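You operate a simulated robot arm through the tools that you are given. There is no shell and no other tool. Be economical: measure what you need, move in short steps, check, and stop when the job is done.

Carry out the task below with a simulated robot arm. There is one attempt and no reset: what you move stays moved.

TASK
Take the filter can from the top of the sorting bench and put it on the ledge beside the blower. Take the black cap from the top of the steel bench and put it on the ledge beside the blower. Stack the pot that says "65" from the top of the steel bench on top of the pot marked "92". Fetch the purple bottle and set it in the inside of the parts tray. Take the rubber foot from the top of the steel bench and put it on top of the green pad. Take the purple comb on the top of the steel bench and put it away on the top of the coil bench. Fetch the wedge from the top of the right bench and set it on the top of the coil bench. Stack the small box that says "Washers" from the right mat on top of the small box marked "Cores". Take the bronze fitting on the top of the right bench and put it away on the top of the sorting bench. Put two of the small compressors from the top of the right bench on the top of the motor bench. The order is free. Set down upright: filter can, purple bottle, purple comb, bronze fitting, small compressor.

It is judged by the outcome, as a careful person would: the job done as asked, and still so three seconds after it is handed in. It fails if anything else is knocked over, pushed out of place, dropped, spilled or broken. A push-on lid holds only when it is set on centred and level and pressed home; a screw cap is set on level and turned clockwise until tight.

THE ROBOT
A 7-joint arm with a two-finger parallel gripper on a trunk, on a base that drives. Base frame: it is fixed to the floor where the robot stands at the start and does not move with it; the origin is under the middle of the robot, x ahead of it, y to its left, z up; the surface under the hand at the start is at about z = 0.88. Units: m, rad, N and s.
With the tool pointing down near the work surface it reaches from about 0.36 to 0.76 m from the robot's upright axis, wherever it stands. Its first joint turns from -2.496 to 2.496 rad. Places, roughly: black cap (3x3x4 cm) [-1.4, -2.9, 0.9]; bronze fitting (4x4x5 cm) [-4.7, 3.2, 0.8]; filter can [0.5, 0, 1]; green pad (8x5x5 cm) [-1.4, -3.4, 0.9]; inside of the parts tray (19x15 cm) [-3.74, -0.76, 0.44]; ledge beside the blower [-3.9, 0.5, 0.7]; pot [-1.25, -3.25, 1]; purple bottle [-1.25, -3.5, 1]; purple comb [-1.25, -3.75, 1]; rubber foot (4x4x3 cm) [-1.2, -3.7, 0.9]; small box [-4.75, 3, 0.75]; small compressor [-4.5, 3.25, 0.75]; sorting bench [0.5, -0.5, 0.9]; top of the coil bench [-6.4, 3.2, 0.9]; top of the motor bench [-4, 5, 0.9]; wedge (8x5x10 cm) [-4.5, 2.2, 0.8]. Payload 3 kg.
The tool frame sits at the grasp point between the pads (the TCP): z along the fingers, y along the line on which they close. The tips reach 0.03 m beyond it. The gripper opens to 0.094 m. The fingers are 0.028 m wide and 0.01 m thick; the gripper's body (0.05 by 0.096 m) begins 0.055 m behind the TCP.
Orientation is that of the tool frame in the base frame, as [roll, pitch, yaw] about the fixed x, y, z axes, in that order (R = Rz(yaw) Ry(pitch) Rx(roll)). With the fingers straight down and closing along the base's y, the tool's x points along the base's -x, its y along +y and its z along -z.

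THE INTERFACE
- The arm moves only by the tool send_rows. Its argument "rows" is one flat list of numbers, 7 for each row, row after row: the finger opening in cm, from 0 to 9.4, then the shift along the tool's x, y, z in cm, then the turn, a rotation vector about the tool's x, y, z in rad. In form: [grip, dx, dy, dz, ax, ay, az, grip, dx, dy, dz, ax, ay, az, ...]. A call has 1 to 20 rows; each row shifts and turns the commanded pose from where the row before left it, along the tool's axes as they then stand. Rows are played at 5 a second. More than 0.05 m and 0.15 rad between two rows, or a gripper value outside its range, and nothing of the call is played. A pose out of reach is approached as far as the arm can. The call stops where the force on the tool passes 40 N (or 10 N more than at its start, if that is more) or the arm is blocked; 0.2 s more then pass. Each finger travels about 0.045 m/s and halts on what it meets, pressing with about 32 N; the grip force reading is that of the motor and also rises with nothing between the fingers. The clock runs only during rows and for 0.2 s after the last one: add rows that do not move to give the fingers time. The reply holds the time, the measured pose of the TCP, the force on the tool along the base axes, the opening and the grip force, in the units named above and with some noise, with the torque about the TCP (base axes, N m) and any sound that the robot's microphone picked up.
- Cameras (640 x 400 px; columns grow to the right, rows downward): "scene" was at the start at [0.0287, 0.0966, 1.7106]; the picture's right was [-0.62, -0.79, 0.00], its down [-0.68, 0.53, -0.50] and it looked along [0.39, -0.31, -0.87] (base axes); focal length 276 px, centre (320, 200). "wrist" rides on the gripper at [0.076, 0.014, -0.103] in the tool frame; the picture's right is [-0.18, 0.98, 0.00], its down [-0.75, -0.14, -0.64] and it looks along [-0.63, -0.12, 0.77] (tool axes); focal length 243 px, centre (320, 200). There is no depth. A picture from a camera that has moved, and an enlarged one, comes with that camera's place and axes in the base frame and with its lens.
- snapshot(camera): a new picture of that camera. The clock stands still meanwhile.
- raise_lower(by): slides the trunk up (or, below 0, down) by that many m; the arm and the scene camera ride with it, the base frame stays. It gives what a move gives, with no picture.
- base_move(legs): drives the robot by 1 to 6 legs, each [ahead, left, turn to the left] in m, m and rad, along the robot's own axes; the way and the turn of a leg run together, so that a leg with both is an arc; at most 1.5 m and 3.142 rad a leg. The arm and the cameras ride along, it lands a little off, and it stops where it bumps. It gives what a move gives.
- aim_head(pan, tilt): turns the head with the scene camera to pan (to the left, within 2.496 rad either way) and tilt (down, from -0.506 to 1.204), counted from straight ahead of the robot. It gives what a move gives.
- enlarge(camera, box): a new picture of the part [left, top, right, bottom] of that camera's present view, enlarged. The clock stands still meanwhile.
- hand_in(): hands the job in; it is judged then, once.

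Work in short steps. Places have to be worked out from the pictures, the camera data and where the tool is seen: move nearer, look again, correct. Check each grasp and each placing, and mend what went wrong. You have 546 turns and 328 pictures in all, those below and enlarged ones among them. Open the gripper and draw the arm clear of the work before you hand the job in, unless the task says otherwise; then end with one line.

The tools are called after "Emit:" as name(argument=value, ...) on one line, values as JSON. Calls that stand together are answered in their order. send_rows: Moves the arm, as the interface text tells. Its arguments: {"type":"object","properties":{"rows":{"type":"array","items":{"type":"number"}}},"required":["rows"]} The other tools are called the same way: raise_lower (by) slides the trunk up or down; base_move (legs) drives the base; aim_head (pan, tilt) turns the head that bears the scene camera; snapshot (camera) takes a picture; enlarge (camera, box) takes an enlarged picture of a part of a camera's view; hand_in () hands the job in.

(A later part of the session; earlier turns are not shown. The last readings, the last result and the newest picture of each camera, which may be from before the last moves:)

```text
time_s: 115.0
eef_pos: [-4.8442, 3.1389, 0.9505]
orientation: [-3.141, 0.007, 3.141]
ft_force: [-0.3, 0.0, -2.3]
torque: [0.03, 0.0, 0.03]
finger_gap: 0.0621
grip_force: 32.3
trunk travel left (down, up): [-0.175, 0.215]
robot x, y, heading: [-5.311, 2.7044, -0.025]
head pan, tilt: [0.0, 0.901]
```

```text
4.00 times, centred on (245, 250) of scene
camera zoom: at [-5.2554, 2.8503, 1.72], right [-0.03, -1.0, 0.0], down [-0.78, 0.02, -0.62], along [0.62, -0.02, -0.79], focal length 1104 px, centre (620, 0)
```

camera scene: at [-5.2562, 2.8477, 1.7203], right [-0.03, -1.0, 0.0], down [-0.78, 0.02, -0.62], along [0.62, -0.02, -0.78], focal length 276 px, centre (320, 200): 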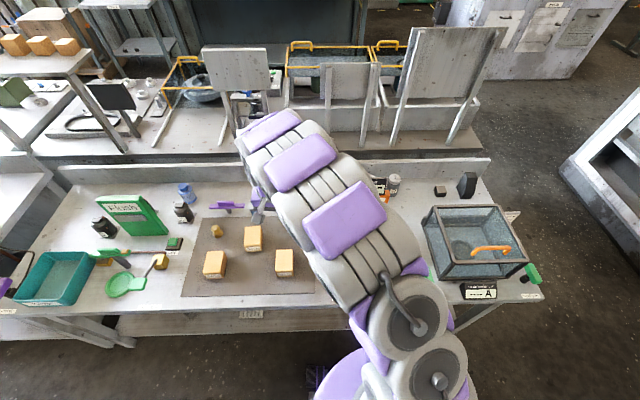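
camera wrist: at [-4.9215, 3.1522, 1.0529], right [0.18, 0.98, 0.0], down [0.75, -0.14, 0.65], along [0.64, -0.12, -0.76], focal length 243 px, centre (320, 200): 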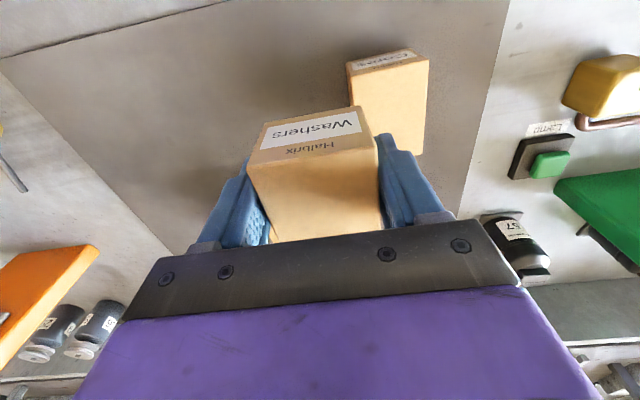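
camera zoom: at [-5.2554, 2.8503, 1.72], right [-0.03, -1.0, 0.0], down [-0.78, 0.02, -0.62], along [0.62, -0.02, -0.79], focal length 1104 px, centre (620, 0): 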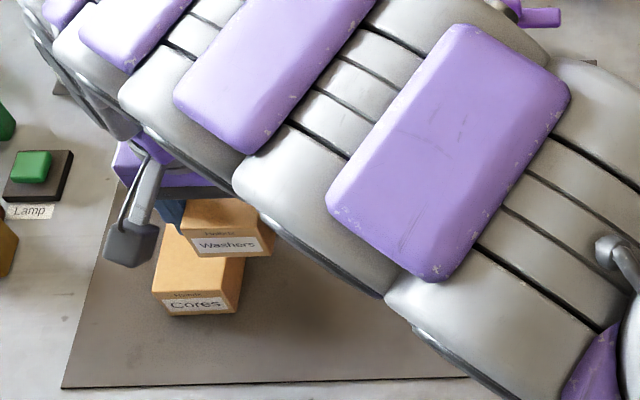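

Cores centre is at about (-4.828, 3.196), so 5.7 cm more in y with x unchanged. I'll move over it and lower in small steps until it touches.

Emit:
send_rows(rows=[4, 0, 3, 0, 0, 0, 0, 4, 0, 2.7, 0, 0, 0, 0, 4, 0, 0, 2, 0, 0, 0, 4, 0, 0, 2, 0, 0, 0, 4, 0, 0, 1, 0, 0, 0, 4, 0, 0, 0.3, 0, 0, 0, 4, 0, 0, 0, 0, 0, 0])

Emit:
snapshot(camera="wrist")

Emit:
enlarge(camera="scene", box=[180, 200, 310, 300])

```text
time_s: 116.7
eef_pos: [-4.8432, 3.1938, 0.8966]
orientation: [-3.14, 0.007, -3.141]
ft_force: [0.3, -0.6, -2.2]
torque: [-0.02, 0.02, 0.0]
finger_gap: 0.0618
grip_force: 32.7
trunk travel left (down, up): [-0.175, 0.215]
robot x, y, heading: [-5.3087, 2.7036, -0.024]
head pan, tilt: [0.0, 0.901]
```

```text
291 pictures are left
camera wrist: at [-4.9212, 3.2081, 1.0002], right [0.18, 0.98, 0.0], down [0.75, -0.14, 0.65], along [0.64, -0.12, -0.76], focal length 243 px, centre (320, 200)
```

wrist: 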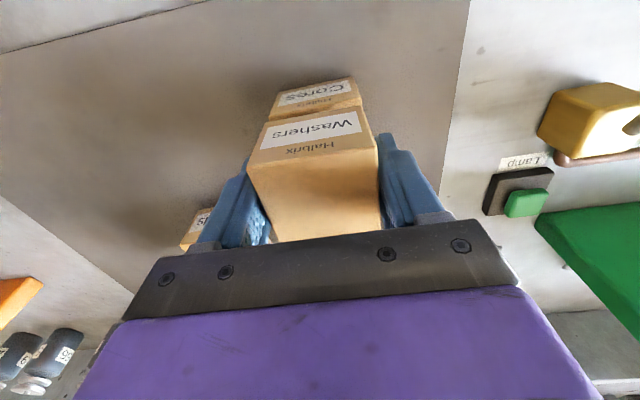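

```text
4.00 times, centred on (245, 250) of scene
camera zoom: at [-5.2551, 2.8507, 1.72], right [-0.03, -1.0, 0.0], down [-0.79, 0.02, -0.62], along [0.62, -0.02, -0.79], focal length 1104 px, centre (620, 0)
```

zoom: 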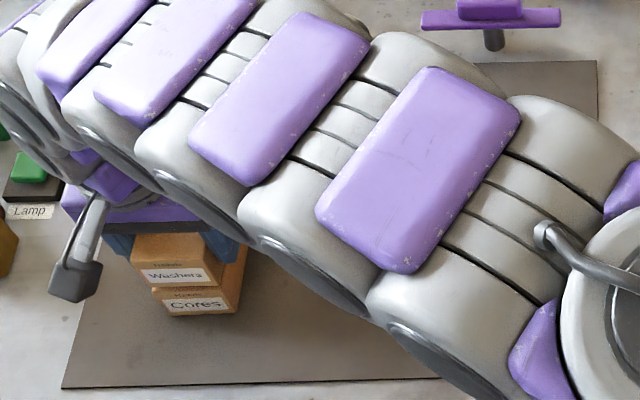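

Well aligned both ways, less than 1 cm above. I'll lower to contact.

Emit:
send_rows(rows=[4, 0, 0, 0.3, 0, 0, 0, 4, 0, 0, 0.3, 0, 0, 0, 4, 0, 0, 0.2, 0, 0, 0, 4, 0, 0, 0.2, 0, 0, 0, 4, 0, 0, 0.2, 0, 0, 0, 4, 0, 0, 0.2, 0, 0, 0])

```text
time_s: 118.0
eef_pos: [-4.8444, 3.1932, 0.8876]
orientation: [3.14, 0.008, -3.141]
ft_force: [2.5, 0.4, 34.4]
torque: [-0.04, -0.09, 0.03]
finger_gap: 0.0625
grip_force: 32.2
trunk travel left (down, up): [-0.175, 0.215]
robot x, y, heading: [-5.3113, 2.7052, -0.027]
head pan, tilt: [0.0, 0.901]
```

Touching with 34 N at z 0.888. I'll unload a bit, open and rise.

Emit:
send_rows(rows=[4, 0, 0, -0.4, 0, 0, 0, 6.2, 0, 0, 0, 0, 0, 0, 7.2, 0, 0, 0, 0, 0, 0, 8.5, 0, 0, 0, 0, 0, 0, 9.0, 0, 0, 0, 0, 0, 0, 9.0, 0, 0, -3, 0, 0, 0, 9, 0, 0, -5, 0, 0, 0, 9, 0, 0, -5, 0, 0, 0, 9, 0, 0, 0, 0, 0, 0])

Emit:
snapshot(camera="wrist")

Emit:
enlarge(camera="scene", box=[180, 200, 310, 300])

```text
time_s: 120.0
eef_pos: [-4.8448, 3.1925, 1.0178]
orientation: [-3.14, 0.006, -3.14]
ft_force: [1.1, -0.4, 0.6]
torque: [0.04, 0.02, 0.0]
finger_gap: 0.09
grip_force: 0.0
trunk travel left (down, up): [-0.175, 0.215]
robot x, y, heading: [-5.3129, 2.7025, -0.027]
head pan, tilt: [0.0, 0.901]
```

```text
289 pictures are left
camera wrist: at [-4.9221, 3.2059, 1.1203], right [0.18, 0.98, 0.0], down [0.75, -0.14, 0.65], along [0.64, -0.12, -0.76], focal length 243 px, centre (320, 200)
```

wrist: 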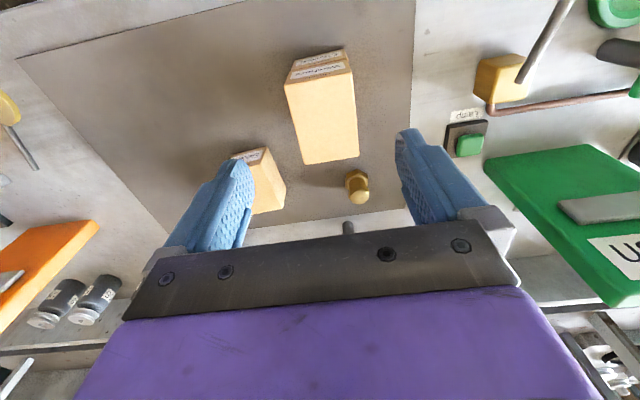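

```text
4.00 times, centred on (245, 250) of scene
camera zoom: at [-5.2552, 2.85, 1.72], right [-0.03, -1.0, 0.0], down [-0.79, 0.02, -0.62], along [0.62, -0.02, -0.79], focal length 1104 px, centre (620, 0)
```

zoom: 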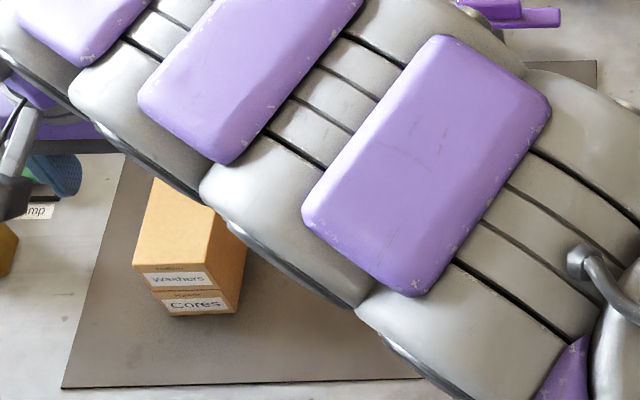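

Washers sits square on Cores. Next the wedge: raise and pull the arm in, slide the base south and look.

Emit:
send_rows(rows=[9, 1.5, -4.5, -2, 0, 0, 0, 9, 1.5, -4.5, -2, 0, 0, 0, 9, 1.5, -4.5, -2, 0, 0, 0, 9, 1, -4.5, -2, 0, 0, 0, 9, 0, -4.5, -1, 0, 0, 0, 9, 0, -4.5, -1, 0, 0, 0, 9, 0, -4.5, 0, 0, 0, 0, 9, 0, -4.5, 0, 0, 0, 0, 9, 0, -4.5, 0, 0, 0, 0])

Emit:
base_move(legs=[[0.0, -0.42, 0.026]])

Emit:
aim_head(pan=-0.1, tilt=0.8)

Emit:
snapshot(camera="scene")

Emit:
snapshot(camera="wrist")

```text
refused: row 1 steps farther than a row can; nothing moved
```

```text
time_s: 122.7
eef_pos: [-4.8628, 2.7862, 1.0151]
orientation: [-3.134, 0.007, -3.122]
ft_force: [-0.2, 0.5, -1.1]
torque: [-0.04, -0.01, 0.0]
finger_gap: 0.09
grip_force: 0.1
trunk travel left (down, up): [-0.175, 0.215]
robot x, y, heading: [-5.3195, 2.2839, -0.004]
head pan, tilt: [0.0, 0.901]
```

```text
time_s: 123.3
eef_pos: [-4.8625, 2.7808, 1.0182]
orientation: [3.141, 0.008, -3.123]
ft_force: [0.0, -1.0, -0.1]
torque: [0.0, 0.02, 0.01]
finger_gap: 0.0902
grip_force: 0.1
trunk travel left (down, up): [-0.175, 0.215]
robot x, y, heading: [-5.3187, 2.2855, -0.008]
head pan, tilt: [-0.099, 0.799]
```

```text
287 pictures are left
camera scene: at [-5.2614, 2.4184, 1.7282], right [-0.11, -0.99, 0.0], down [-0.71, 0.08, -0.7], along [0.69, -0.08, -0.72], focal length 276 px, centre (320, 200)
```

scene: 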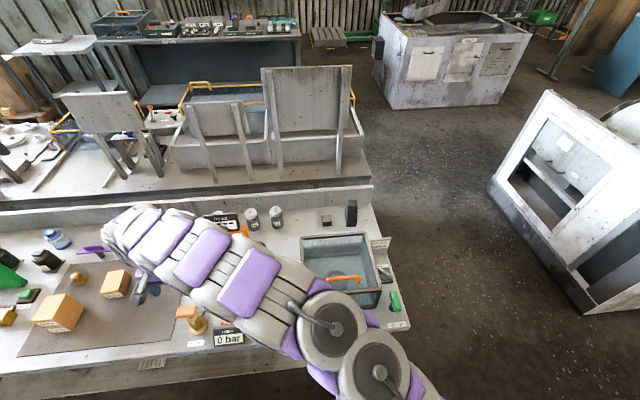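

```text
286 pictures are left
camera wrist: at [-4.942, 2.7921, 1.1205], right [0.16, 0.99, 0.0], down [0.75, -0.12, 0.65], along [0.64, -0.11, -0.76], focal length 243 px, centre (320, 200)
```

wrist: 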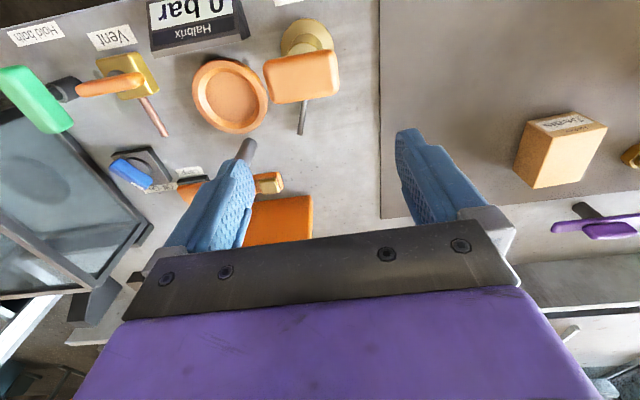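

The arm rows were refused, but the base slide went clear of everything (no forces, nothing moved). I'll zoom on the wedge, which is behind the glass tank.

Emit:
enlarge(camera="scene", box=[290, 180, 410, 320])

```text
2.86 times, centred on (350, 250) of scene
camera zoom: at [-5.2614, 2.4184, 1.7282], right [-0.11, -0.99, 0.0], down [-0.71, 0.08, -0.7], along [0.69, -0.08, -0.72], focal length 788 px, centre (234, 57)
```

zoom: 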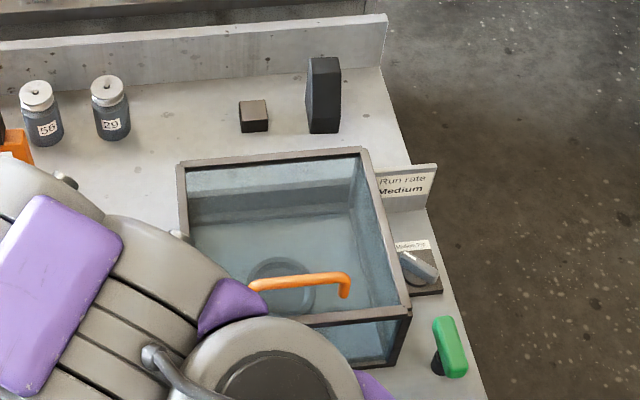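

The wedge stands at about (-4.51, 2.20), near the bench's south end. I'll retract the arm and drive round to the south end, facing north.

Emit:
send_rows(rows=[9, 0, 0, -4.5, 0, 0, 0, 9, 0, 0, -4.5, 0, 0, 0, 9, 1, -4.5, 0, 0, 0, 0, 9, 1, -4.5, 0, 0, 0, 0, 9, 0, -4.5, 0, 0, 0, 0, 9, 0, -4.5, 0, 0, 0, 0, 9, 0, -4.5, 0, 0, 0, 0, 9, 0, -4.5, 0, 0, 0, 0, 9, 0, -4.5, 0, 0, 0, 0, 9, 0, -4.5, 0, 0, 0, 0, 9, 0, -4.5, 0, 0, 0, 0])

Emit:
base_move(legs=[[-0.15, 0, 0], [0, -0.85, 0], [1.0, 0, 0], [0, 0, 1.57]])

Emit:
aim_head(pan=0.1, tilt=0.8)

Emit:
snapshot(camera="scene")

```text
time_s: 125.7
eef_pos: [-4.8764, 2.3728, 1.1097]
orientation: [3.141, 0.008, -3.121]
ft_force: [0.4, 0.7, 0.9]
torque: [0.0, -0.01, 0.0]
finger_gap: 0.0899
grip_force: 0.1
trunk travel left (down, up): [-0.175, 0.215]
robot x, y, heading: [-5.3191, 2.281, -0.008]
head pan, tilt: [-0.099, 0.799]
```

```text
time_s: 139.7
eef_pos: [-4.5709, 1.8769, 1.1088]
orientation: [-3.142, 0.008, -1.557]
ft_force: [0.5, 0.2, 0.3]
torque: [-0.03, 0.01, 0.01]
finger_gap: 0.0901
grip_force: 0.1
trunk travel left (down, up): [-0.175, 0.215]
robot x, y, heading: [-4.4863, 1.4338, 1.554]
head pan, tilt: [-0.099, 0.799]
```

```text
time_s: 140.4
eef_pos: [-4.5711, 1.8742, 1.1099]
orientation: [3.141, 0.008, -1.556]
ft_force: [-0.5, 0.1, 0.9]
torque: [0.04, -0.03, -0.01]
finger_gap: 0.09
grip_force: 0.1
trunk travel left (down, up): [-0.175, 0.215]
robot x, y, heading: [-4.4858, 1.4378, 1.557]
head pan, tilt: [0.099, 0.799]
```

```text
284 pictures are left
camera scene: at [-4.6312, 1.4902, 1.7283], right [1.0, 0.08, 0.0], down [0.06, -0.72, -0.7], along [-0.06, 0.69, -0.72], focal length 276 px, centre (320, 200)
```

scene: 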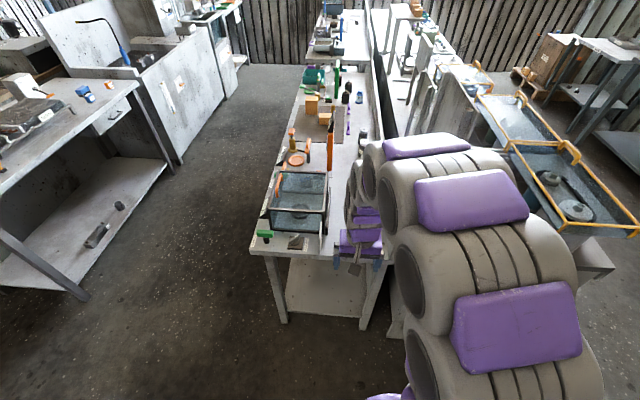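

The arm hides the wedge. I'll move 0.2 m ahead and use the wrist camera.

Emit:
base_move(legs=[[0.2, 0, 0.014]])

Emit:
snapshot(camera="wrist")

Emit:
snapshot(camera="scene")

```text
time_s: 142.1
eef_pos: [-4.5758, 2.0738, 1.1099]
orientation: [-3.14, 0.008, -1.544]
ft_force: [0.2, 0.9, -1.2]
torque: [-0.05, -0.04, -0.01]
finger_gap: 0.0899
grip_force: 0.0
trunk travel left (down, up): [-0.175, 0.215]
robot x, y, heading: [-4.4833, 1.6325, 1.57]
head pan, tilt: [0.099, 0.799]
```

```text
283 pictures are left
camera wrist: at [-4.5881, 1.9968, 1.2116], right [-0.99, 0.16, 0.0], down [0.12, 0.75, 0.65], along [0.1, 0.64, -0.76], focal length 243 px, centre (320, 200)
```

wrist: 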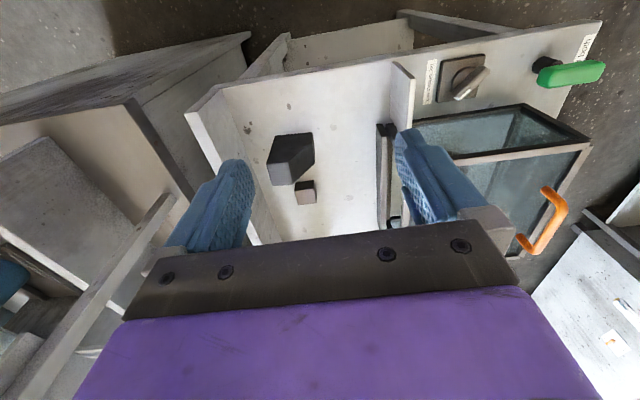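

```text
282 pictures are left
camera scene: at [-4.6308, 1.6893, 1.7282], right [1.0, 0.1, 0.0], down [0.07, -0.72, -0.69], along [-0.07, 0.69, -0.72], focal length 276 px, centre (320, 200)
```

scene: 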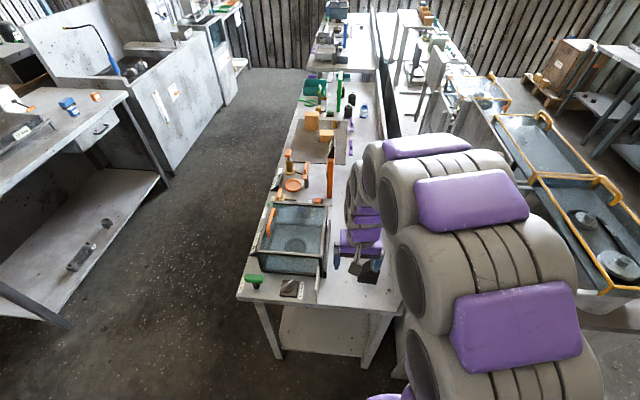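

Emit:
enlarge(camera="wrist", box=[230, 110, 350, 230])

```text
3.33 times, centred on (290, 170) of wrist
camera zoom: at [-4.5881, 1.9968, 1.2116], right [-0.99, 0.16, 0.0], down [0.12, 0.75, 0.65], along [0.1, 0.64, -0.76], focal length 809 px, centre (420, 300)
```

zoom: 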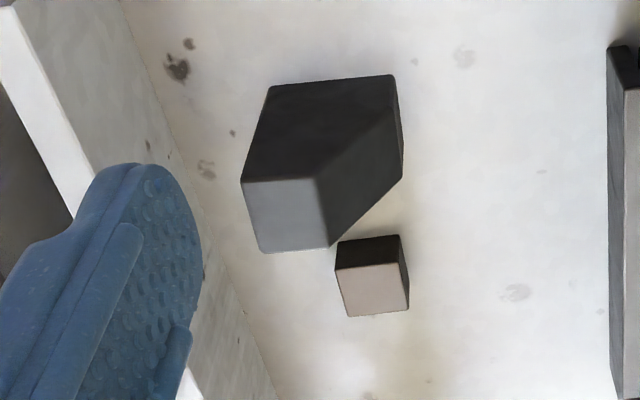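

The wedge has parallel north/south faces with the slope to the west; its middle is near (-4.50, 2.20) and there is a small cube north of it. I'll turn the hand 90° so that it closes along y and look from above.

Emit:
send_rows(rows=[7, 0, 0, 0, 0, 0, 0.1452, 7, 0, 0, 0, 0, 0, 0.1452, 7, 0, 0, 0, 0, 0, 0.1452, 7, 0, 0, 0, 0, 0, 0.1452, 7, 0, 0, 0, 0, 0, 0.1452, 7, 0, 0, 0, 0, 0, 0.1452, 7, 0, 0, 0, 0, 0, 0.1452, 7, 0, 0, 0, 0, 0, 0.1452, 7, 0, 0, 0, 0, 0, 0.1452, 7, 0, 0, 0, 0, 0, 0.1452, 7, 0, 0, 0, 0, 0, 0.1452, 7, -2.5, 4, 0, 0, 0, 0, 7, -2.5, 4, 0, 0, 0, 0, 7, -2.6, 4, 0, 0, 0, 0, 7, 0, 0.9, 4, 0, 0, 0, 7, 0, 0, 0, 0, 0, 0])

Emit:
snapshot(camera="wrist")

Emit:
enlarge(camera="scene", box=[300, 190, 440, 330])

```text
time_s: 145.4
eef_pos: [-4.4992, 2.2041, 1.0704]
orientation: [3.132, 0.0, -3.139]
ft_force: [-0.5, -0.7, 0.0]
torque: [0.03, -0.01, 0.0]
finger_gap: 0.0702
grip_force: 0.1
trunk travel left (down, up): [-0.175, 0.215]
robot x, y, heading: [-4.4816, 1.635, 1.572]
head pan, tilt: [0.099, 0.799]
```

```text
280 pictures are left
camera wrist: at [-4.5769, 2.2148, 1.1739], right [0.18, 0.98, 0.01], down [0.75, -0.15, 0.64], along [0.63, -0.11, -0.77], focal length 243 px, centre (320, 200)
```

wrist: 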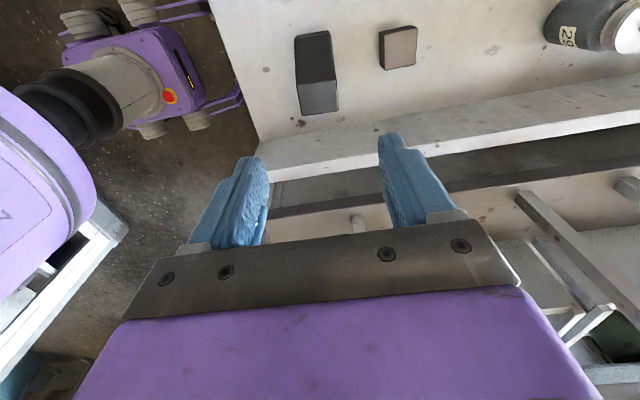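

```text
2.86 times, centred on (370, 260) of scene
camera zoom: at [-4.6307, 1.6882, 1.7283], right [1.0, 0.1, 0.0], down [0.07, -0.71, -0.7], along [-0.07, 0.69, -0.72], focal length 788 px, centre (177, 29)
```

zoom: 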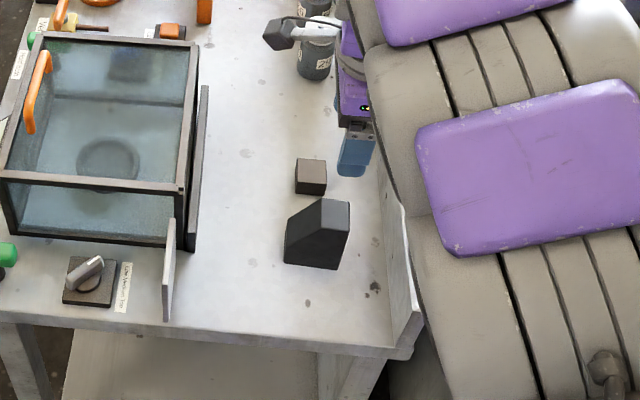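

The wedge lies right under, between the 7 cm opening. I'll go down to z ≈ 0.866 and close.

Emit:
send_rows(rows=[7, -0.3, -0.3, 4.5, 0, 0, 0, 7, 0, 0, 4.5, 0, 0, 0, 7, 0, 0, 4.5, 0, 0, 0, 7, 0, 0, 3.5, 0, 0, 0, 7, 0, 0, 2, 0, 0, 0, 7, 0, 0, 1.5, 0, 0, 0, 7, 0, 0, 0, 0, 0, 0, 3, 0, 0, 0, 0, 0, 0, 3, 0, 0, 0, 0, 0, 0, 3, 0, 0, 0, 0, 0, 0, 3, 0, 0, 0, 0, 0, 0])

Emit:
snapshot(camera="wrist")

```text
time_s: 147.8
eef_pos: [-4.4974, 2.2007, 0.8669]
orientation: [3.13, -0.002, -3.14]
ft_force: [-0.6, 0.4, -0.2]
torque: [-0.1, 0.05, 0.01]
finger_gap: 0.0492
grip_force: 32.0
trunk travel left (down, up): [-0.175, 0.215]
robot x, y, heading: [-4.48, 1.6329, 1.572]
head pan, tilt: [0.099, 0.799]
```

```text
278 pictures are left
camera wrist: at [-4.574, 2.2135, 0.9695], right [0.18, 0.98, 0.01], down [0.75, -0.15, 0.64], along [0.63, -0.11, -0.77], focal length 243 px, centre (320, 200)
```

wrist: 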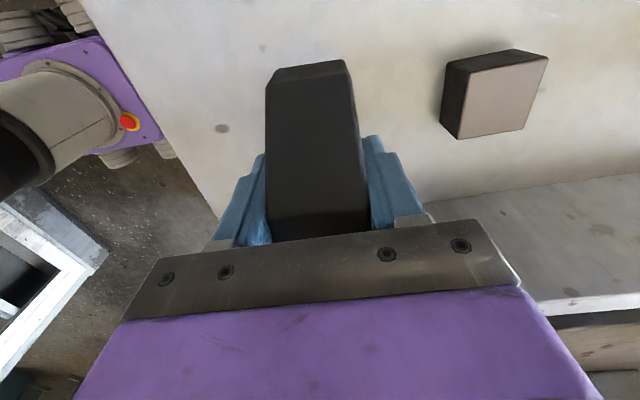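

Wedge gripped (4.9 cm). I'll lift it, retract, and drive back to the corridor facing the coil bench.

Emit:
send_rows(rows=[3, 0, 0, -4.5, 0, 0, 0, 3, 0, 0, -4.5, 0, 0, 0, 3, 0, 0, -4.5, 0, 0, 0, 3, 0, 0, -4.5, 0, 0, 0, 3, 0, 0, -4.5, 0, 0, 0, 3, 0, 0, -4, 0, 0, 0, 3, 0, -4.5, 0, 0, 0, 0, 3, 0, -4.5, 0, 0, 0, 0, 3, 0, -4.5, 0, 0, 0, 0])

Emit:
base_move(legs=[[-0.2, 0, 0], [0, 1.05, 0], [0.9, 0, 0]])

Emit:
aim_head(pan=1.1, tilt=0.75)

Emit:
snapshot(camera="scene")

```text
time_s: 149.8
eef_pos: [-4.4966, 2.0624, 1.1277]
orientation: [3.134, -0.003, -3.141]
ft_force: [-0.3, -0.4, -1.5]
torque: [0.0, -0.01, 0.04]
finger_gap: 0.0486
grip_force: 31.7
trunk travel left (down, up): [-0.175, 0.215]
robot x, y, heading: [-4.4797, 1.6309, 1.569]
head pan, tilt: [0.099, 0.799]
```

```text
time_s: 160.9
eef_pos: [-5.5478, 2.7779, 1.1274]
orientation: [3.134, -0.001, -3.141]
ft_force: [-0.5, 0.1, -2.5]
torque: [-0.01, -0.03, -0.03]
finger_gap: 0.0482
grip_force: 32.0
trunk travel left (down, up): [-0.175, 0.215]
robot x, y, heading: [-5.5337, 2.3445, 1.573]
head pan, tilt: [0.099, 0.799]
```

```text
time_s: 162.2
eef_pos: [-5.5479, 2.7763, 1.1268]
orientation: [3.131, -0.001, -3.141]
ft_force: [-0.3, 0.3, -1.6]
torque: [0.0, 0.02, -0.04]
finger_gap: 0.048
grip_force: 31.8
trunk travel left (down, up): [-0.175, 0.215]
robot x, y, heading: [-5.5371, 2.3497, 1.57]
head pan, tilt: [1.1, 0.75]
```

```text
277 pictures are left
camera scene: at [-5.7483, 2.3587, 1.7323], right [0.46, 0.89, 0.0], down [0.61, -0.31, -0.73], along [-0.65, 0.33, -0.68], focal length 276 px, centre (320, 200)
```

scene: 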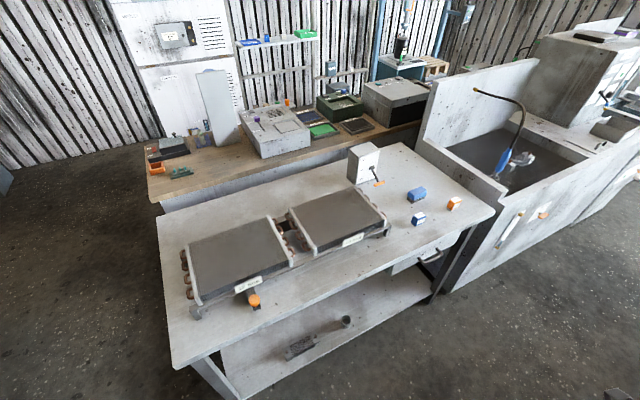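

The coil bench has a free patch near (-6.22, 2.95), between the coil panels and the small blue and orange boxes. I'll turn west and slide there.

Emit:
base_move(legs=[[0, 0, 1.57], [0.05, -0.58, 0]])

Emit:
aim_head(pan=0.15, tilt=0.9)

Emit:
snapshot(camera="scene")

Emit:
snapshot(camera="wrist")

```text
time_s: 169.4
eef_pos: [-6.0256, 2.9108, 1.1273]
orientation: [3.131, -0.001, -1.545]
ft_force: [0.1, 0.2, -2.4]
torque: [0.02, 0.0, -0.01]
finger_gap: 0.048
grip_force: 32.0
trunk travel left (down, up): [-0.175, 0.215]
robot x, y, heading: [-5.596, 2.9358, -3.12]
head pan, tilt: [1.1, 0.75]
```

```text
time_s: 170.6
eef_pos: [-6.0255, 2.9102, 1.1273]
orientation: [3.131, -0.002, -1.544]
ft_force: [1.1, 0.7, -2.1]
torque: [0.01, 0.02, -0.01]
finger_gap: 0.0482
grip_force: 32.2
trunk travel left (down, up): [-0.175, 0.215]
robot x, y, heading: [-5.5946, 2.9343, -3.122]
head pan, tilt: [0.15, 0.901]
```

```text
276 pictures are left
camera scene: at [-5.64, 2.7814, 1.7205], right [-0.17, 0.98, 0.0], down [0.77, 0.14, -0.62], along [-0.61, -0.11, -0.78], focal length 276 px, centre (320, 200)
```

scene: 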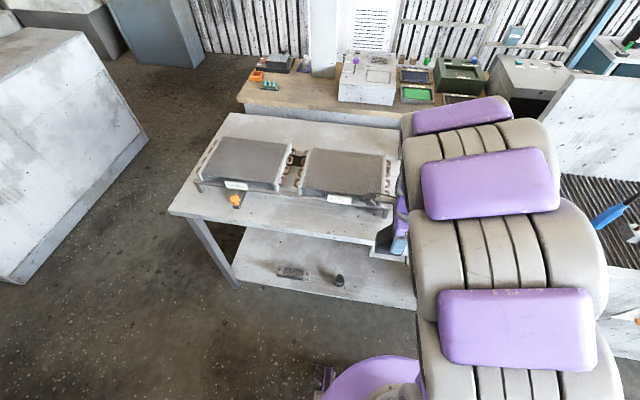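

```text
275 pictures are left
camera wrist: at [-6.0378, 2.833, 1.2308], right [-0.99, 0.16, 0.01], down [0.13, 0.76, 0.64], along [0.09, 0.63, -0.77], focal length 243 px, centre (320, 200)
```

wrist: 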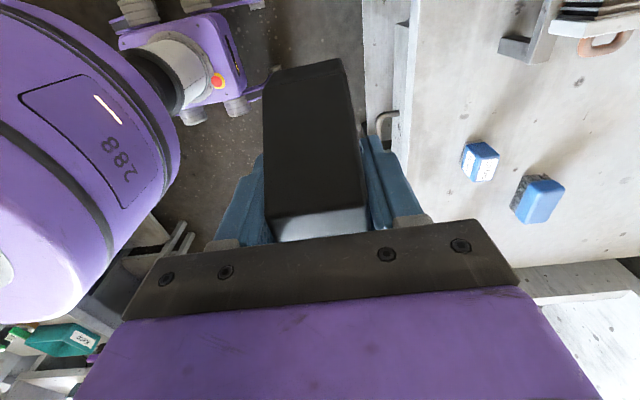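

Bench edge at x ≈ -6.143, the coil foot at (-6.29, 2.92), blue box at (-6.27, 3.08). I'll put the wedge with the TCP at (-6.205, 2.965), first above.

Emit:
send_rows(rows=[3, -1.5, 4.5, 0, 0, 0, 0, 3, -1.5, 4.5, 0, 0, 0, 0, 3, -1.5, 4.5, 0, 0, 0, 0, 3, -1.5, 4.4, 0, 0, 0, 0, 3, 0, 0, 4, 0, 0, 0, 3, 0, 0, 4, 0, 0, 0, 3, 0, 0, 4, 0, 0, 0, 3, 0, 0, 0, 0, 0, 0])

Emit:
snapshot(camera="wrist")

Emit:
snapshot(camera="scene")

```text
time_s: 172.4
eef_pos: [-6.2069, 2.965, 1.0101]
orientation: [3.132, -0.001, -1.545]
ft_force: [-0.2, -0.1, -1.8]
torque: [0.02, 0.0, 0.0]
finger_gap: 0.0483
grip_force: 32.0
trunk travel left (down, up): [-0.175, 0.215]
robot x, y, heading: [-5.5947, 2.9334, -3.124]
head pan, tilt: [0.15, 0.901]
```

```text
274 pictures are left
camera wrist: at [-6.219, 2.8886, 1.1133], right [-0.99, 0.16, 0.01], down [0.13, 0.76, 0.64], along [0.09, 0.63, -0.77], focal length 243 px, centre (320, 200)
```

wrist: 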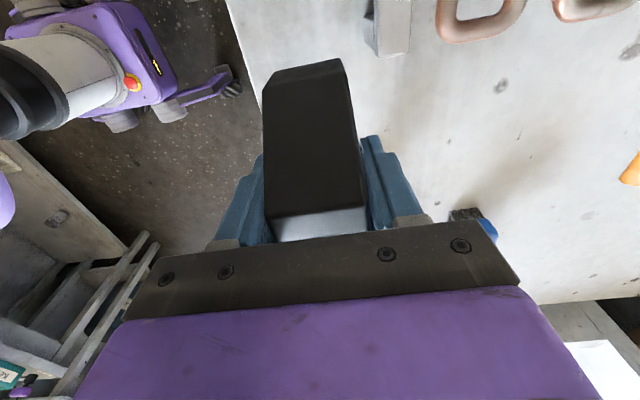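

```text
273 pictures are left
camera scene: at [-5.6416, 2.7823, 1.7205], right [-0.17, 0.98, 0.0], down [0.77, 0.14, -0.62], along [-0.61, -0.11, -0.79], focal length 276 px, centre (320, 200)
```

scene: 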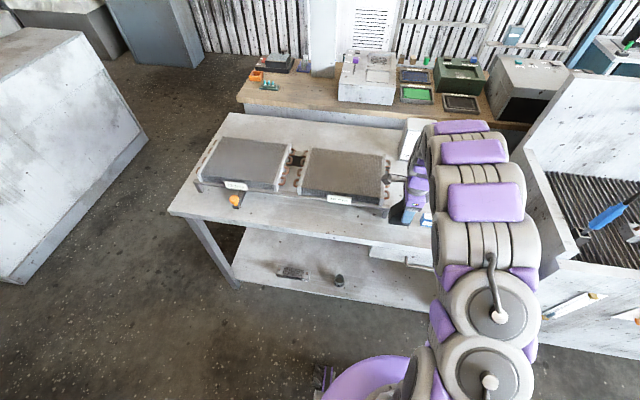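

The wedge hangs over the free patch with margin on all sides. I'll lower to contact.

Emit:
send_rows(rows=[3, 0, 0, 3, 0, 0, 0, 3, 0, 0, 2, 0, 0, 0, 3, 0, 0, 1, 0, 0, 0, 3, 0, 0, 0.5, 0, 0, 0, 3, 0, 0, 0.4, 0, 0, 0, 3, 0, 0, 0.4, 0, 0, 0, 3, 0, 0, 0.4, 0, 0, 0, 3, 0, 0, 0.4, 0, 0, 0, 3, 0, 0, 0.4, 0, 0, 0, 3, 0, 0, 0.4, 0, 0, 0])

```text
time_s: 173.6
eef_pos: [-6.208, 2.9666, 0.9453]
orientation: [3.123, 0.0, -1.544]
ft_force: [8.6, 0.4, 28.2]
torque: [-0.34, -1.25, 0.08]
finger_gap: 0.0483
grip_force: 32.2
trunk travel left (down, up): [-0.175, 0.215]
robot x, y, heading: [-5.5964, 2.937, -3.119]
head pan, tilt: [0.15, 0.901]
stopped in row 6: the force on the tool passed its limit at 45 N (the readings are from after the stop); the commanded pose is now the measured one
```

Contact at z 0.945. I'll open and rise, then check.

Emit:
send_rows(rows=[3, 0, 0, -0.2, 0, 0, 0, 4.8, 0, 0, 0, 0, 0, 0, 5.6, 0, 0, 0, 0, 0, 0, 6.6, 0, 0, 0, 0, 0, 0, 6.6, 0, 0, 0, 0, 0, 0, 6.6, 0, 0, -3, 0, 0, 0, 6.6, 0, 0, -5, 0, 0, 0, 6.6, 0, 0, -5, 0, 0, 0, 6.6, 0, 0, -5, 0, 0, 0])

Emit:
snapshot(camera="wrist")

```text
time_s: 175.6
eef_pos: [-6.2036, 2.9653, 1.1278]
orientation: [3.126, -0.001, -1.545]
ft_force: [-0.5, 0.6, 0.8]
torque: [0.0, -0.02, 0.01]
finger_gap: 0.0662
grip_force: 0.0
trunk travel left (down, up): [-0.175, 0.215]
robot x, y, heading: [-5.6004, 2.9356, -3.116]
head pan, tilt: [0.15, 0.901]
```

```text
272 pictures are left
camera wrist: at [-6.2159, 2.8884, 1.2308], right [-0.99, 0.16, 0.02], down [0.13, 0.76, 0.64], along [0.09, 0.63, -0.77], focal length 243 px, centre (320, 200)
```

wrist: 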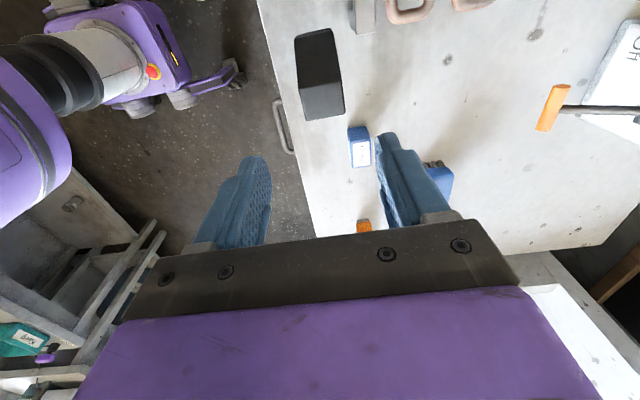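

The wedge stands well. I'll retract, turn the hand back to normal, and drive to the compressors' end of the right bench facing east.

Emit:
send_rows(rows=[6.6, 0, -4.5, 0, 0, 0, 0, 6.6, 0, -4.5, 0, 0, 0, 0, 6.6, 0, -4.5, 0, 0, 0, 0, 6.6, 0, -4.5, 0, 0, 0, 0, 6.6, 0, 0, 0, 0, 0, -0.14, 6.6, 0, 0, 0, 0, 0, -0.14, 6.6, 0, 0, 0, 0, 0, -0.14, 6.6, 0, 0, 0, 0, 0, -0.14, 6.6, 0, 0, 0, 0, 0, -0.14, 6.6, 0, 0, 0, 0, 0, -0.14, 6.6, 0, 0, 0, 0, 0, -0.14, 6.6, 0, 0, 0, 0, 0, -0.14, 6.6, 0, 0, 0, 0, 0, -0.14, 6.6, 0, 0, 0, 0, 0, -0.14, 6.6, 0, 0, 0, 0, 0, -0.14])

Emit:
base_move(legs=[[-0.05, 0, 0], [0, 0, 3.12], [0.2, 0.5, 0]])

Emit:
aim_head(pan=0.1, tilt=0.85)

Emit:
snapshot(camera="scene")

Emit:
snapshot(camera="wrist")

```text
time_s: 178.8
eef_pos: [-6.0261, 2.9698, 1.1237]
orientation: [3.139, 0.019, -0.004]
ft_force: [-0.6, -0.5, 0.6]
torque: [-0.01, 0.01, 0.01]
finger_gap: 0.0658
grip_force: 0.1
trunk travel left (down, up): [-0.175, 0.215]
robot x, y, heading: [-5.5941, 2.9338, -3.12]
head pan, tilt: [0.15, 0.901]
```

```text
time_s: 189.8
eef_pos: [-4.928, 3.395, 1.122]
orientation: [3.136, 0.017, 3.128]
ft_force: [0.4, -0.2, -0.2]
torque: [0.01, -0.02, -0.02]
finger_gap: 0.0659
grip_force: 0.0
trunk travel left (down, up): [-0.175, 0.215]
robot x, y, heading: [-5.3535, 3.4365, 0.013]
head pan, tilt: [0.15, 0.901]
```

```text
time_s: 190.4
eef_pos: [-4.9291, 3.3941, 1.1223]
orientation: [3.14, 0.018, 3.125]
ft_force: [0.1, 0.5, 0.3]
torque: [0.01, -0.02, 0.02]
finger_gap: 0.0661
grip_force: 0.1
trunk travel left (down, up): [-0.175, 0.215]
robot x, y, heading: [-5.3537, 3.4349, 0.017]
head pan, tilt: [0.099, 0.85]
```

```text
271 pictures are left
camera scene: at [-5.3065, 3.5812, 1.7248], right [0.11, -0.99, 0.0], down [-0.75, -0.08, -0.66], along [0.65, 0.08, -0.75], focal length 276 px, centre (320, 200)
```

scene: 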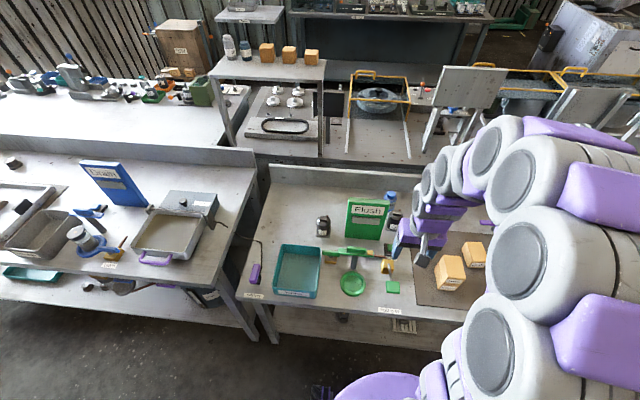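

```text
270 pictures are left
camera wrist: at [-5.0081, 3.4088, 1.2245], right [0.2, 0.98, 0.01], down [0.74, -0.15, 0.66], along [0.64, -0.13, -0.76], focal length 243 px, centre (320, 200)
```

wrist: 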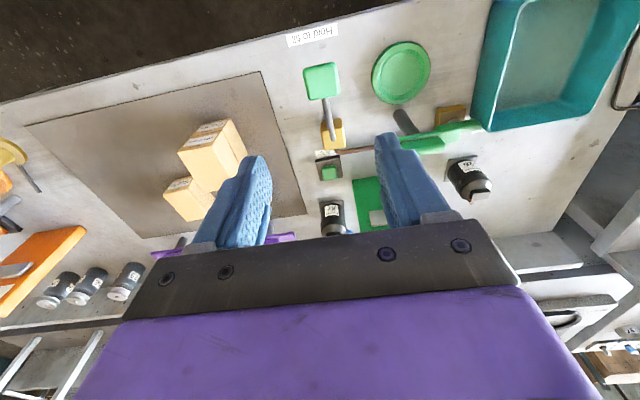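

The white-topped bench beyond, at about (-4.1, 4.9), is the motor bench. I'll zoom on the black compressors.

Emit:
enlarge(camera="wrist", box=[300, 130, 520, 250])

Emit:
enlarge(camera="scene", box=[290, 170, 450, 270])

```text
2.91 times, centred on (410, 190) of wrist
camera zoom: at [-5.0081, 3.4088, 1.2245], right [0.2, 0.98, 0.01], down [0.74, -0.15, 0.66], along [0.64, -0.13, -0.76], focal length 706 px, centre (58, 229)
```

zoom: 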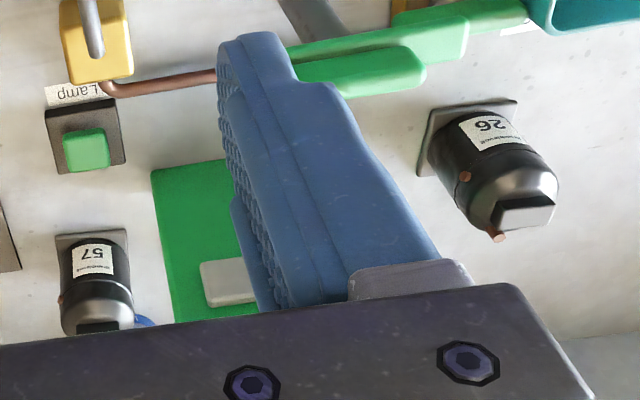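

```text
4.00 times, centred on (370, 220) of scene
camera zoom: at [-5.3065, 3.5812, 1.7248], right [0.11, -0.99, 0.0], down [-0.75, -0.08, -0.66], along [0.65, 0.08, -0.75], focal length 1104 px, centre (120, 120)
```

zoom: 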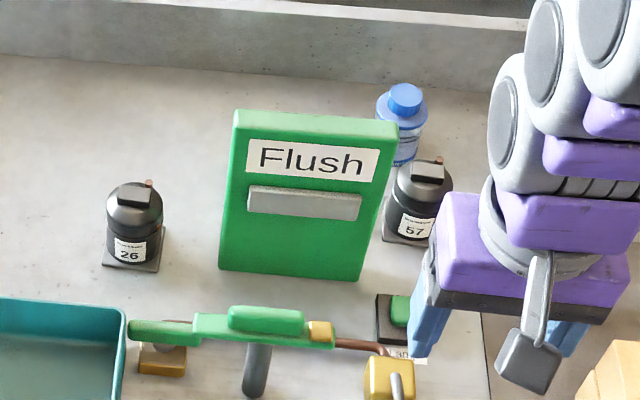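

Compressor 26 stands alone near (-4.68, 3.643), about 9 cm tall with a 5.4 cm body on a plate. I'll go over it, levelling the hand too.

Emit:
send_rows(rows=[8, 0, 0, 0, 0, 0.018, -0.016, 8, -3, 3.5, 0, 0, 0, 0, 8, -3, 3.5, 0, 0, 0, 0, 8, -3, 3.5, 0, 0, 0, 0, 8, -3, 3.5, 0, 0, 0, 0, 8, -3, 3.5, 0, 0, 0, 0, 8, -3, 3.5, 0, 0, 0, 0, 8, -3.4, 3, 0, 0, 0, 0, 8, -3.5, 0.9, 0, 0, 0, 0, 8, 0, 0, 4, 0, 0, 0, 8, 0, 0, 3, 0, 0, 0, 8, 0, 0, 0, 0, 0, 0])

Emit:
snapshot(camera="wrist")

Emit:
enlarge(camera="scene", box=[270, 150, 430, 270])

```text
time_s: 193.0
eef_pos: [-4.6822, 3.6504, 1.0528]
orientation: [3.14, 0.003, -3.14]
ft_force: [0.2, -0.8, -0.1]
torque: [0.01, -0.02, -0.05]
finger_gap: 0.0799
grip_force: 0.0
trunk travel left (down, up): [-0.175, 0.215]
robot x, y, heading: [-5.3575, 3.4365, 0.01]
head pan, tilt: [0.099, 0.85]
```

```text
267 pictures are left
camera wrist: at [-4.7598, 3.6649, 1.156], right [0.18, 0.98, 0.0], down [0.75, -0.14, 0.64], along [0.63, -0.12, -0.77], focal length 243 px, centre (320, 200)
```

wrist: 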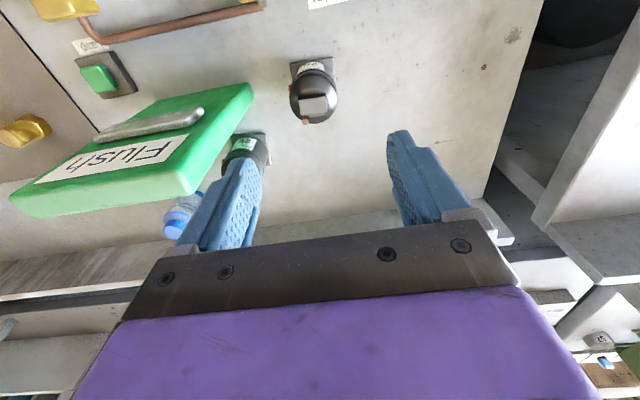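

```text
3.33 times, centred on (350, 210) of scene
camera zoom: at [-5.3047, 3.5896, 1.7242], right [0.11, -0.99, 0.0], down [-0.75, -0.09, -0.66], along [0.65, 0.07, -0.75], focal length 920 px, centre (220, 167)
```

zoom: 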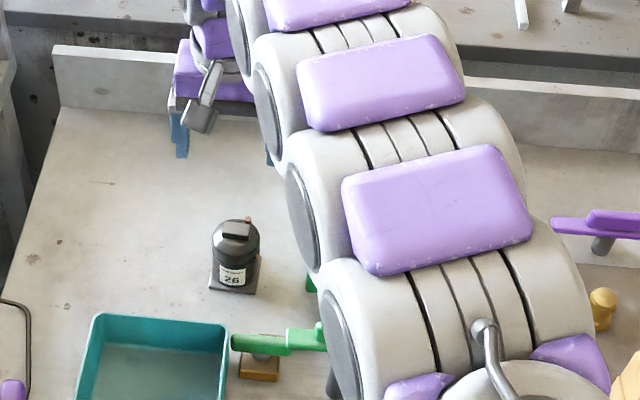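

Centre is at (-4.68, 3.644) and the Flush panel stays clear of the left finger. I'll descend and grip around the body.

Emit:
send_rows(rows=[8, -0.2, -0.6, 4.5, 0, 0, 0, 8, 0, 0, 4.5, 0, 0, 0, 8, 0, 0, 4.5, 0, 0, 0, 8, 0, 0, 3.5, 0, 0, 0, 8, 0, 0, 2.0, 0, 0, 0, 8, 0, 0, 0.9, 0, 0, 0, 8, 0, 0, 0, 0, 0, 0, 4, 0, 0, 0, 0, 0, 0, 4, 0, 0, 0, 0, 0, 0, 4, 0, 0, 0, 0, 0, 0, 4, 0, 0, 0, 0, 0, 0])

Emit:
snapshot(camera="wrist")

```text
time_s: 195.4
eef_pos: [-4.6781, 3.6429, 0.8558]
orientation: [-3.14, 0.002, -3.14]
ft_force: [0.7, -1.2, 0.5]
torque: [-0.08, 0.04, 0.0]
finger_gap: 0.0585
grip_force: 32.5
trunk travel left (down, up): [-0.175, 0.215]
robot x, y, heading: [-5.354, 3.4344, 0.01]
head pan, tilt: [0.099, 0.85]
```

```text
265 pictures are left
camera wrist: at [-4.755, 3.6562, 0.9578], right [0.18, 0.98, 0.0], down [0.75, -0.14, 0.64], along [0.63, -0.12, -0.77], focal length 243 px, centre (320, 200)
```

wrist: 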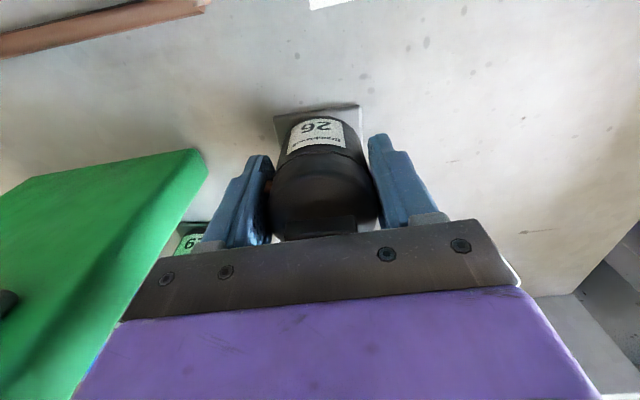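

Compressor 26 is gripped. I'll lift, retract, and drive the south way round to the motor bench's east side.

Emit:
send_rows(rows=[4, 0, 0, -4.5, 0, 0, 0, 4, 0, 0, -4.5, 0, 0, 0, 4, 0, 0, -4.5, 0, 0, 0, 4, 0, 0, -4.5, 0, 0, 0, 4, 0, 0, -4.5, 0, 0, 0, 4, 0, 0, -4, 0, 0, 0, 4, 4, -2.5, 0, 0, 0, 0, 4, 4, -2.5, 0, 0, 0, 0, 4, 4, -2.5, 0, 0, 0, 0, 4, 4, -2.5, 0, 0, 0, 0, 4, 4, -2.5, 0, 0, 0, 0, 4, 4, -2.5, 0, 0, 0, 0])

Emit:
base_move(legs=[[-0.15, 0, 0], [0, -1.0, 0], [0, -1.0, 0], [1.3, 0, 0], [1.2, 0, 0]])

Emit:
aim_head(pan=1.4, tilt=0.4)

Emit:
snapshot(camera="scene")

```text
time_s: 198.0
eef_pos: [-4.9207, 3.4902, 1.1203]
orientation: [3.141, 0.001, -3.139]
ft_force: [0.1, -0.2, -5.6]
torque: [-0.02, 0.06, 0.0]
finger_gap: 0.0587
grip_force: 32.4
trunk travel left (down, up): [-0.175, 0.215]
robot x, y, heading: [-5.3578, 3.438, 0.01]
head pan, tilt: [0.099, 0.85]
```

```text
time_s: 220.6
eef_pos: [-2.58, 1.5122, 1.1201]
orientation: [3.141, 0.0, 3.134]
ft_force: [-0.2, -0.5, -5.3]
torque: [-0.01, 0.03, 0.01]
finger_gap: 0.0583
grip_force: 31.6
trunk travel left (down, up): [-0.175, 0.215]
robot x, y, heading: [-3.0186, 1.4592, 0.006]
head pan, tilt: [0.099, 0.85]
```

```text
time_s: 222.1
eef_pos: [-2.5826, 1.5115, 1.121]
orientation: [3.14, 0.002, 3.133]
ft_force: [0.1, 0.7, -5.0]
torque: [-0.03, 0.0, 0.02]
finger_gap: 0.0581
grip_force: 32.2
trunk travel left (down, up): [-0.175, 0.215]
robot x, y, heading: [-3.0168, 1.4617, 0.005]
head pan, tilt: [1.4, 0.4]
```

```text
264 pictures are left
camera scene: at [-3.0285, 1.6951, 1.7634], right [0.99, -0.17, 0.0], down [-0.07, -0.38, -0.92], along [0.15, 0.91, -0.39], focal length 276 px, centre (320, 200)
```

scene: 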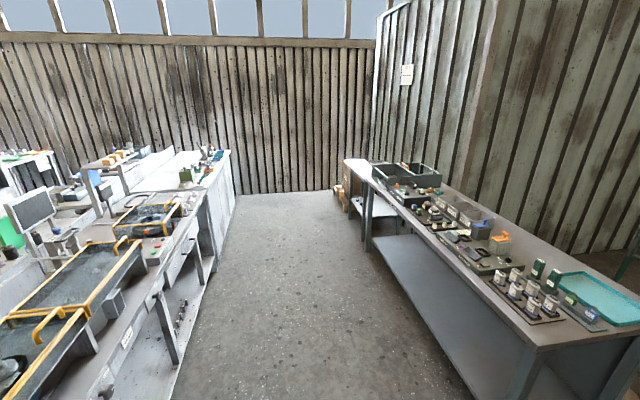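

The aisle is clear and the motor bench is at the far end on the left. I'll turn west and slide north.

Emit:
base_move(legs=[[0, 0, 3.13], [0, -1.2, 0], [0, -1.2, 0], [0, -1.0, 0]])

Emit:
aim_head(pan=0.1, tilt=0.7)

Emit:
snapshot(camera="scene")

```text
time_s: 246.1
eef_pos: [-3.5161, 4.8253, 1.1209]
orientation: [-3.139, 0.0, -0.011]
ft_force: [0.2, -0.2, -5.4]
torque: [-0.01, -0.05, 0.02]
finger_gap: 0.0581
grip_force: 31.8
trunk travel left (down, up): [-0.175, 0.215]
robot x, y, heading: [-3.081, 4.8783, 3.144]
head pan, tilt: [1.4, 0.4]
```

```text
time_s: 247.6
eef_pos: [-3.5171, 4.8288, 1.1211]
orientation: [-3.141, 0.004, -0.012]
ft_force: [-0.4, 0.6, -5.1]
torque: [0.0, -0.03, 0.01]
finger_gap: 0.0583
grip_force: 32.1
trunk travel left (down, up): [-0.175, 0.215]
robot x, y, heading: [-3.085, 4.8827, 3.141]
head pan, tilt: [0.099, 0.7]
```

```text
263 pictures are left
camera scene: at [-3.1372, 4.7313, 1.7368], right [-0.1, 0.99, 0.0], down [0.64, 0.06, -0.76], along [-0.76, -0.08, -0.65], focal length 276 px, centre (320, 200)
```

scene: 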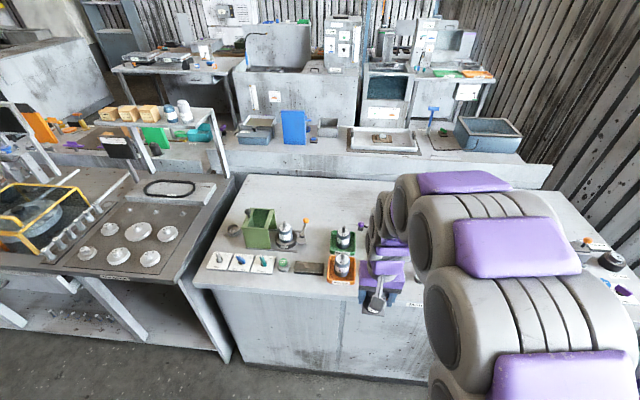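

Front row of the bench holds motors and small parts; the strip at the back is free. I'll check with the wrist camera what lies under and to the right.

Emit:
snapshot(camera="wrist")

```text
262 pictures are left
camera wrist: at [-3.4408, 4.8142, 1.2237], right [-0.2, -0.98, 0.0], down [-0.75, 0.15, 0.64], along [-0.63, 0.13, -0.77], focal length 243 px, centre (320, 200)
```

wrist: 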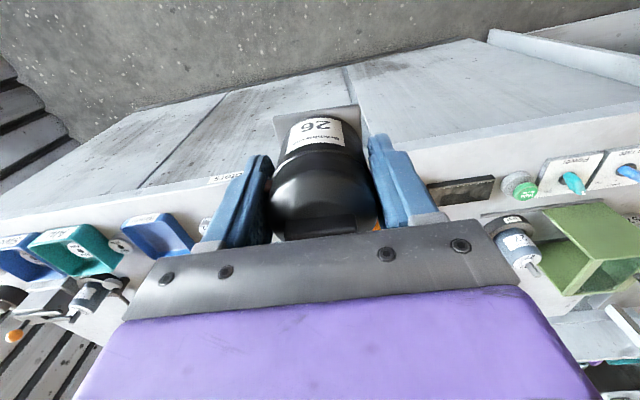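

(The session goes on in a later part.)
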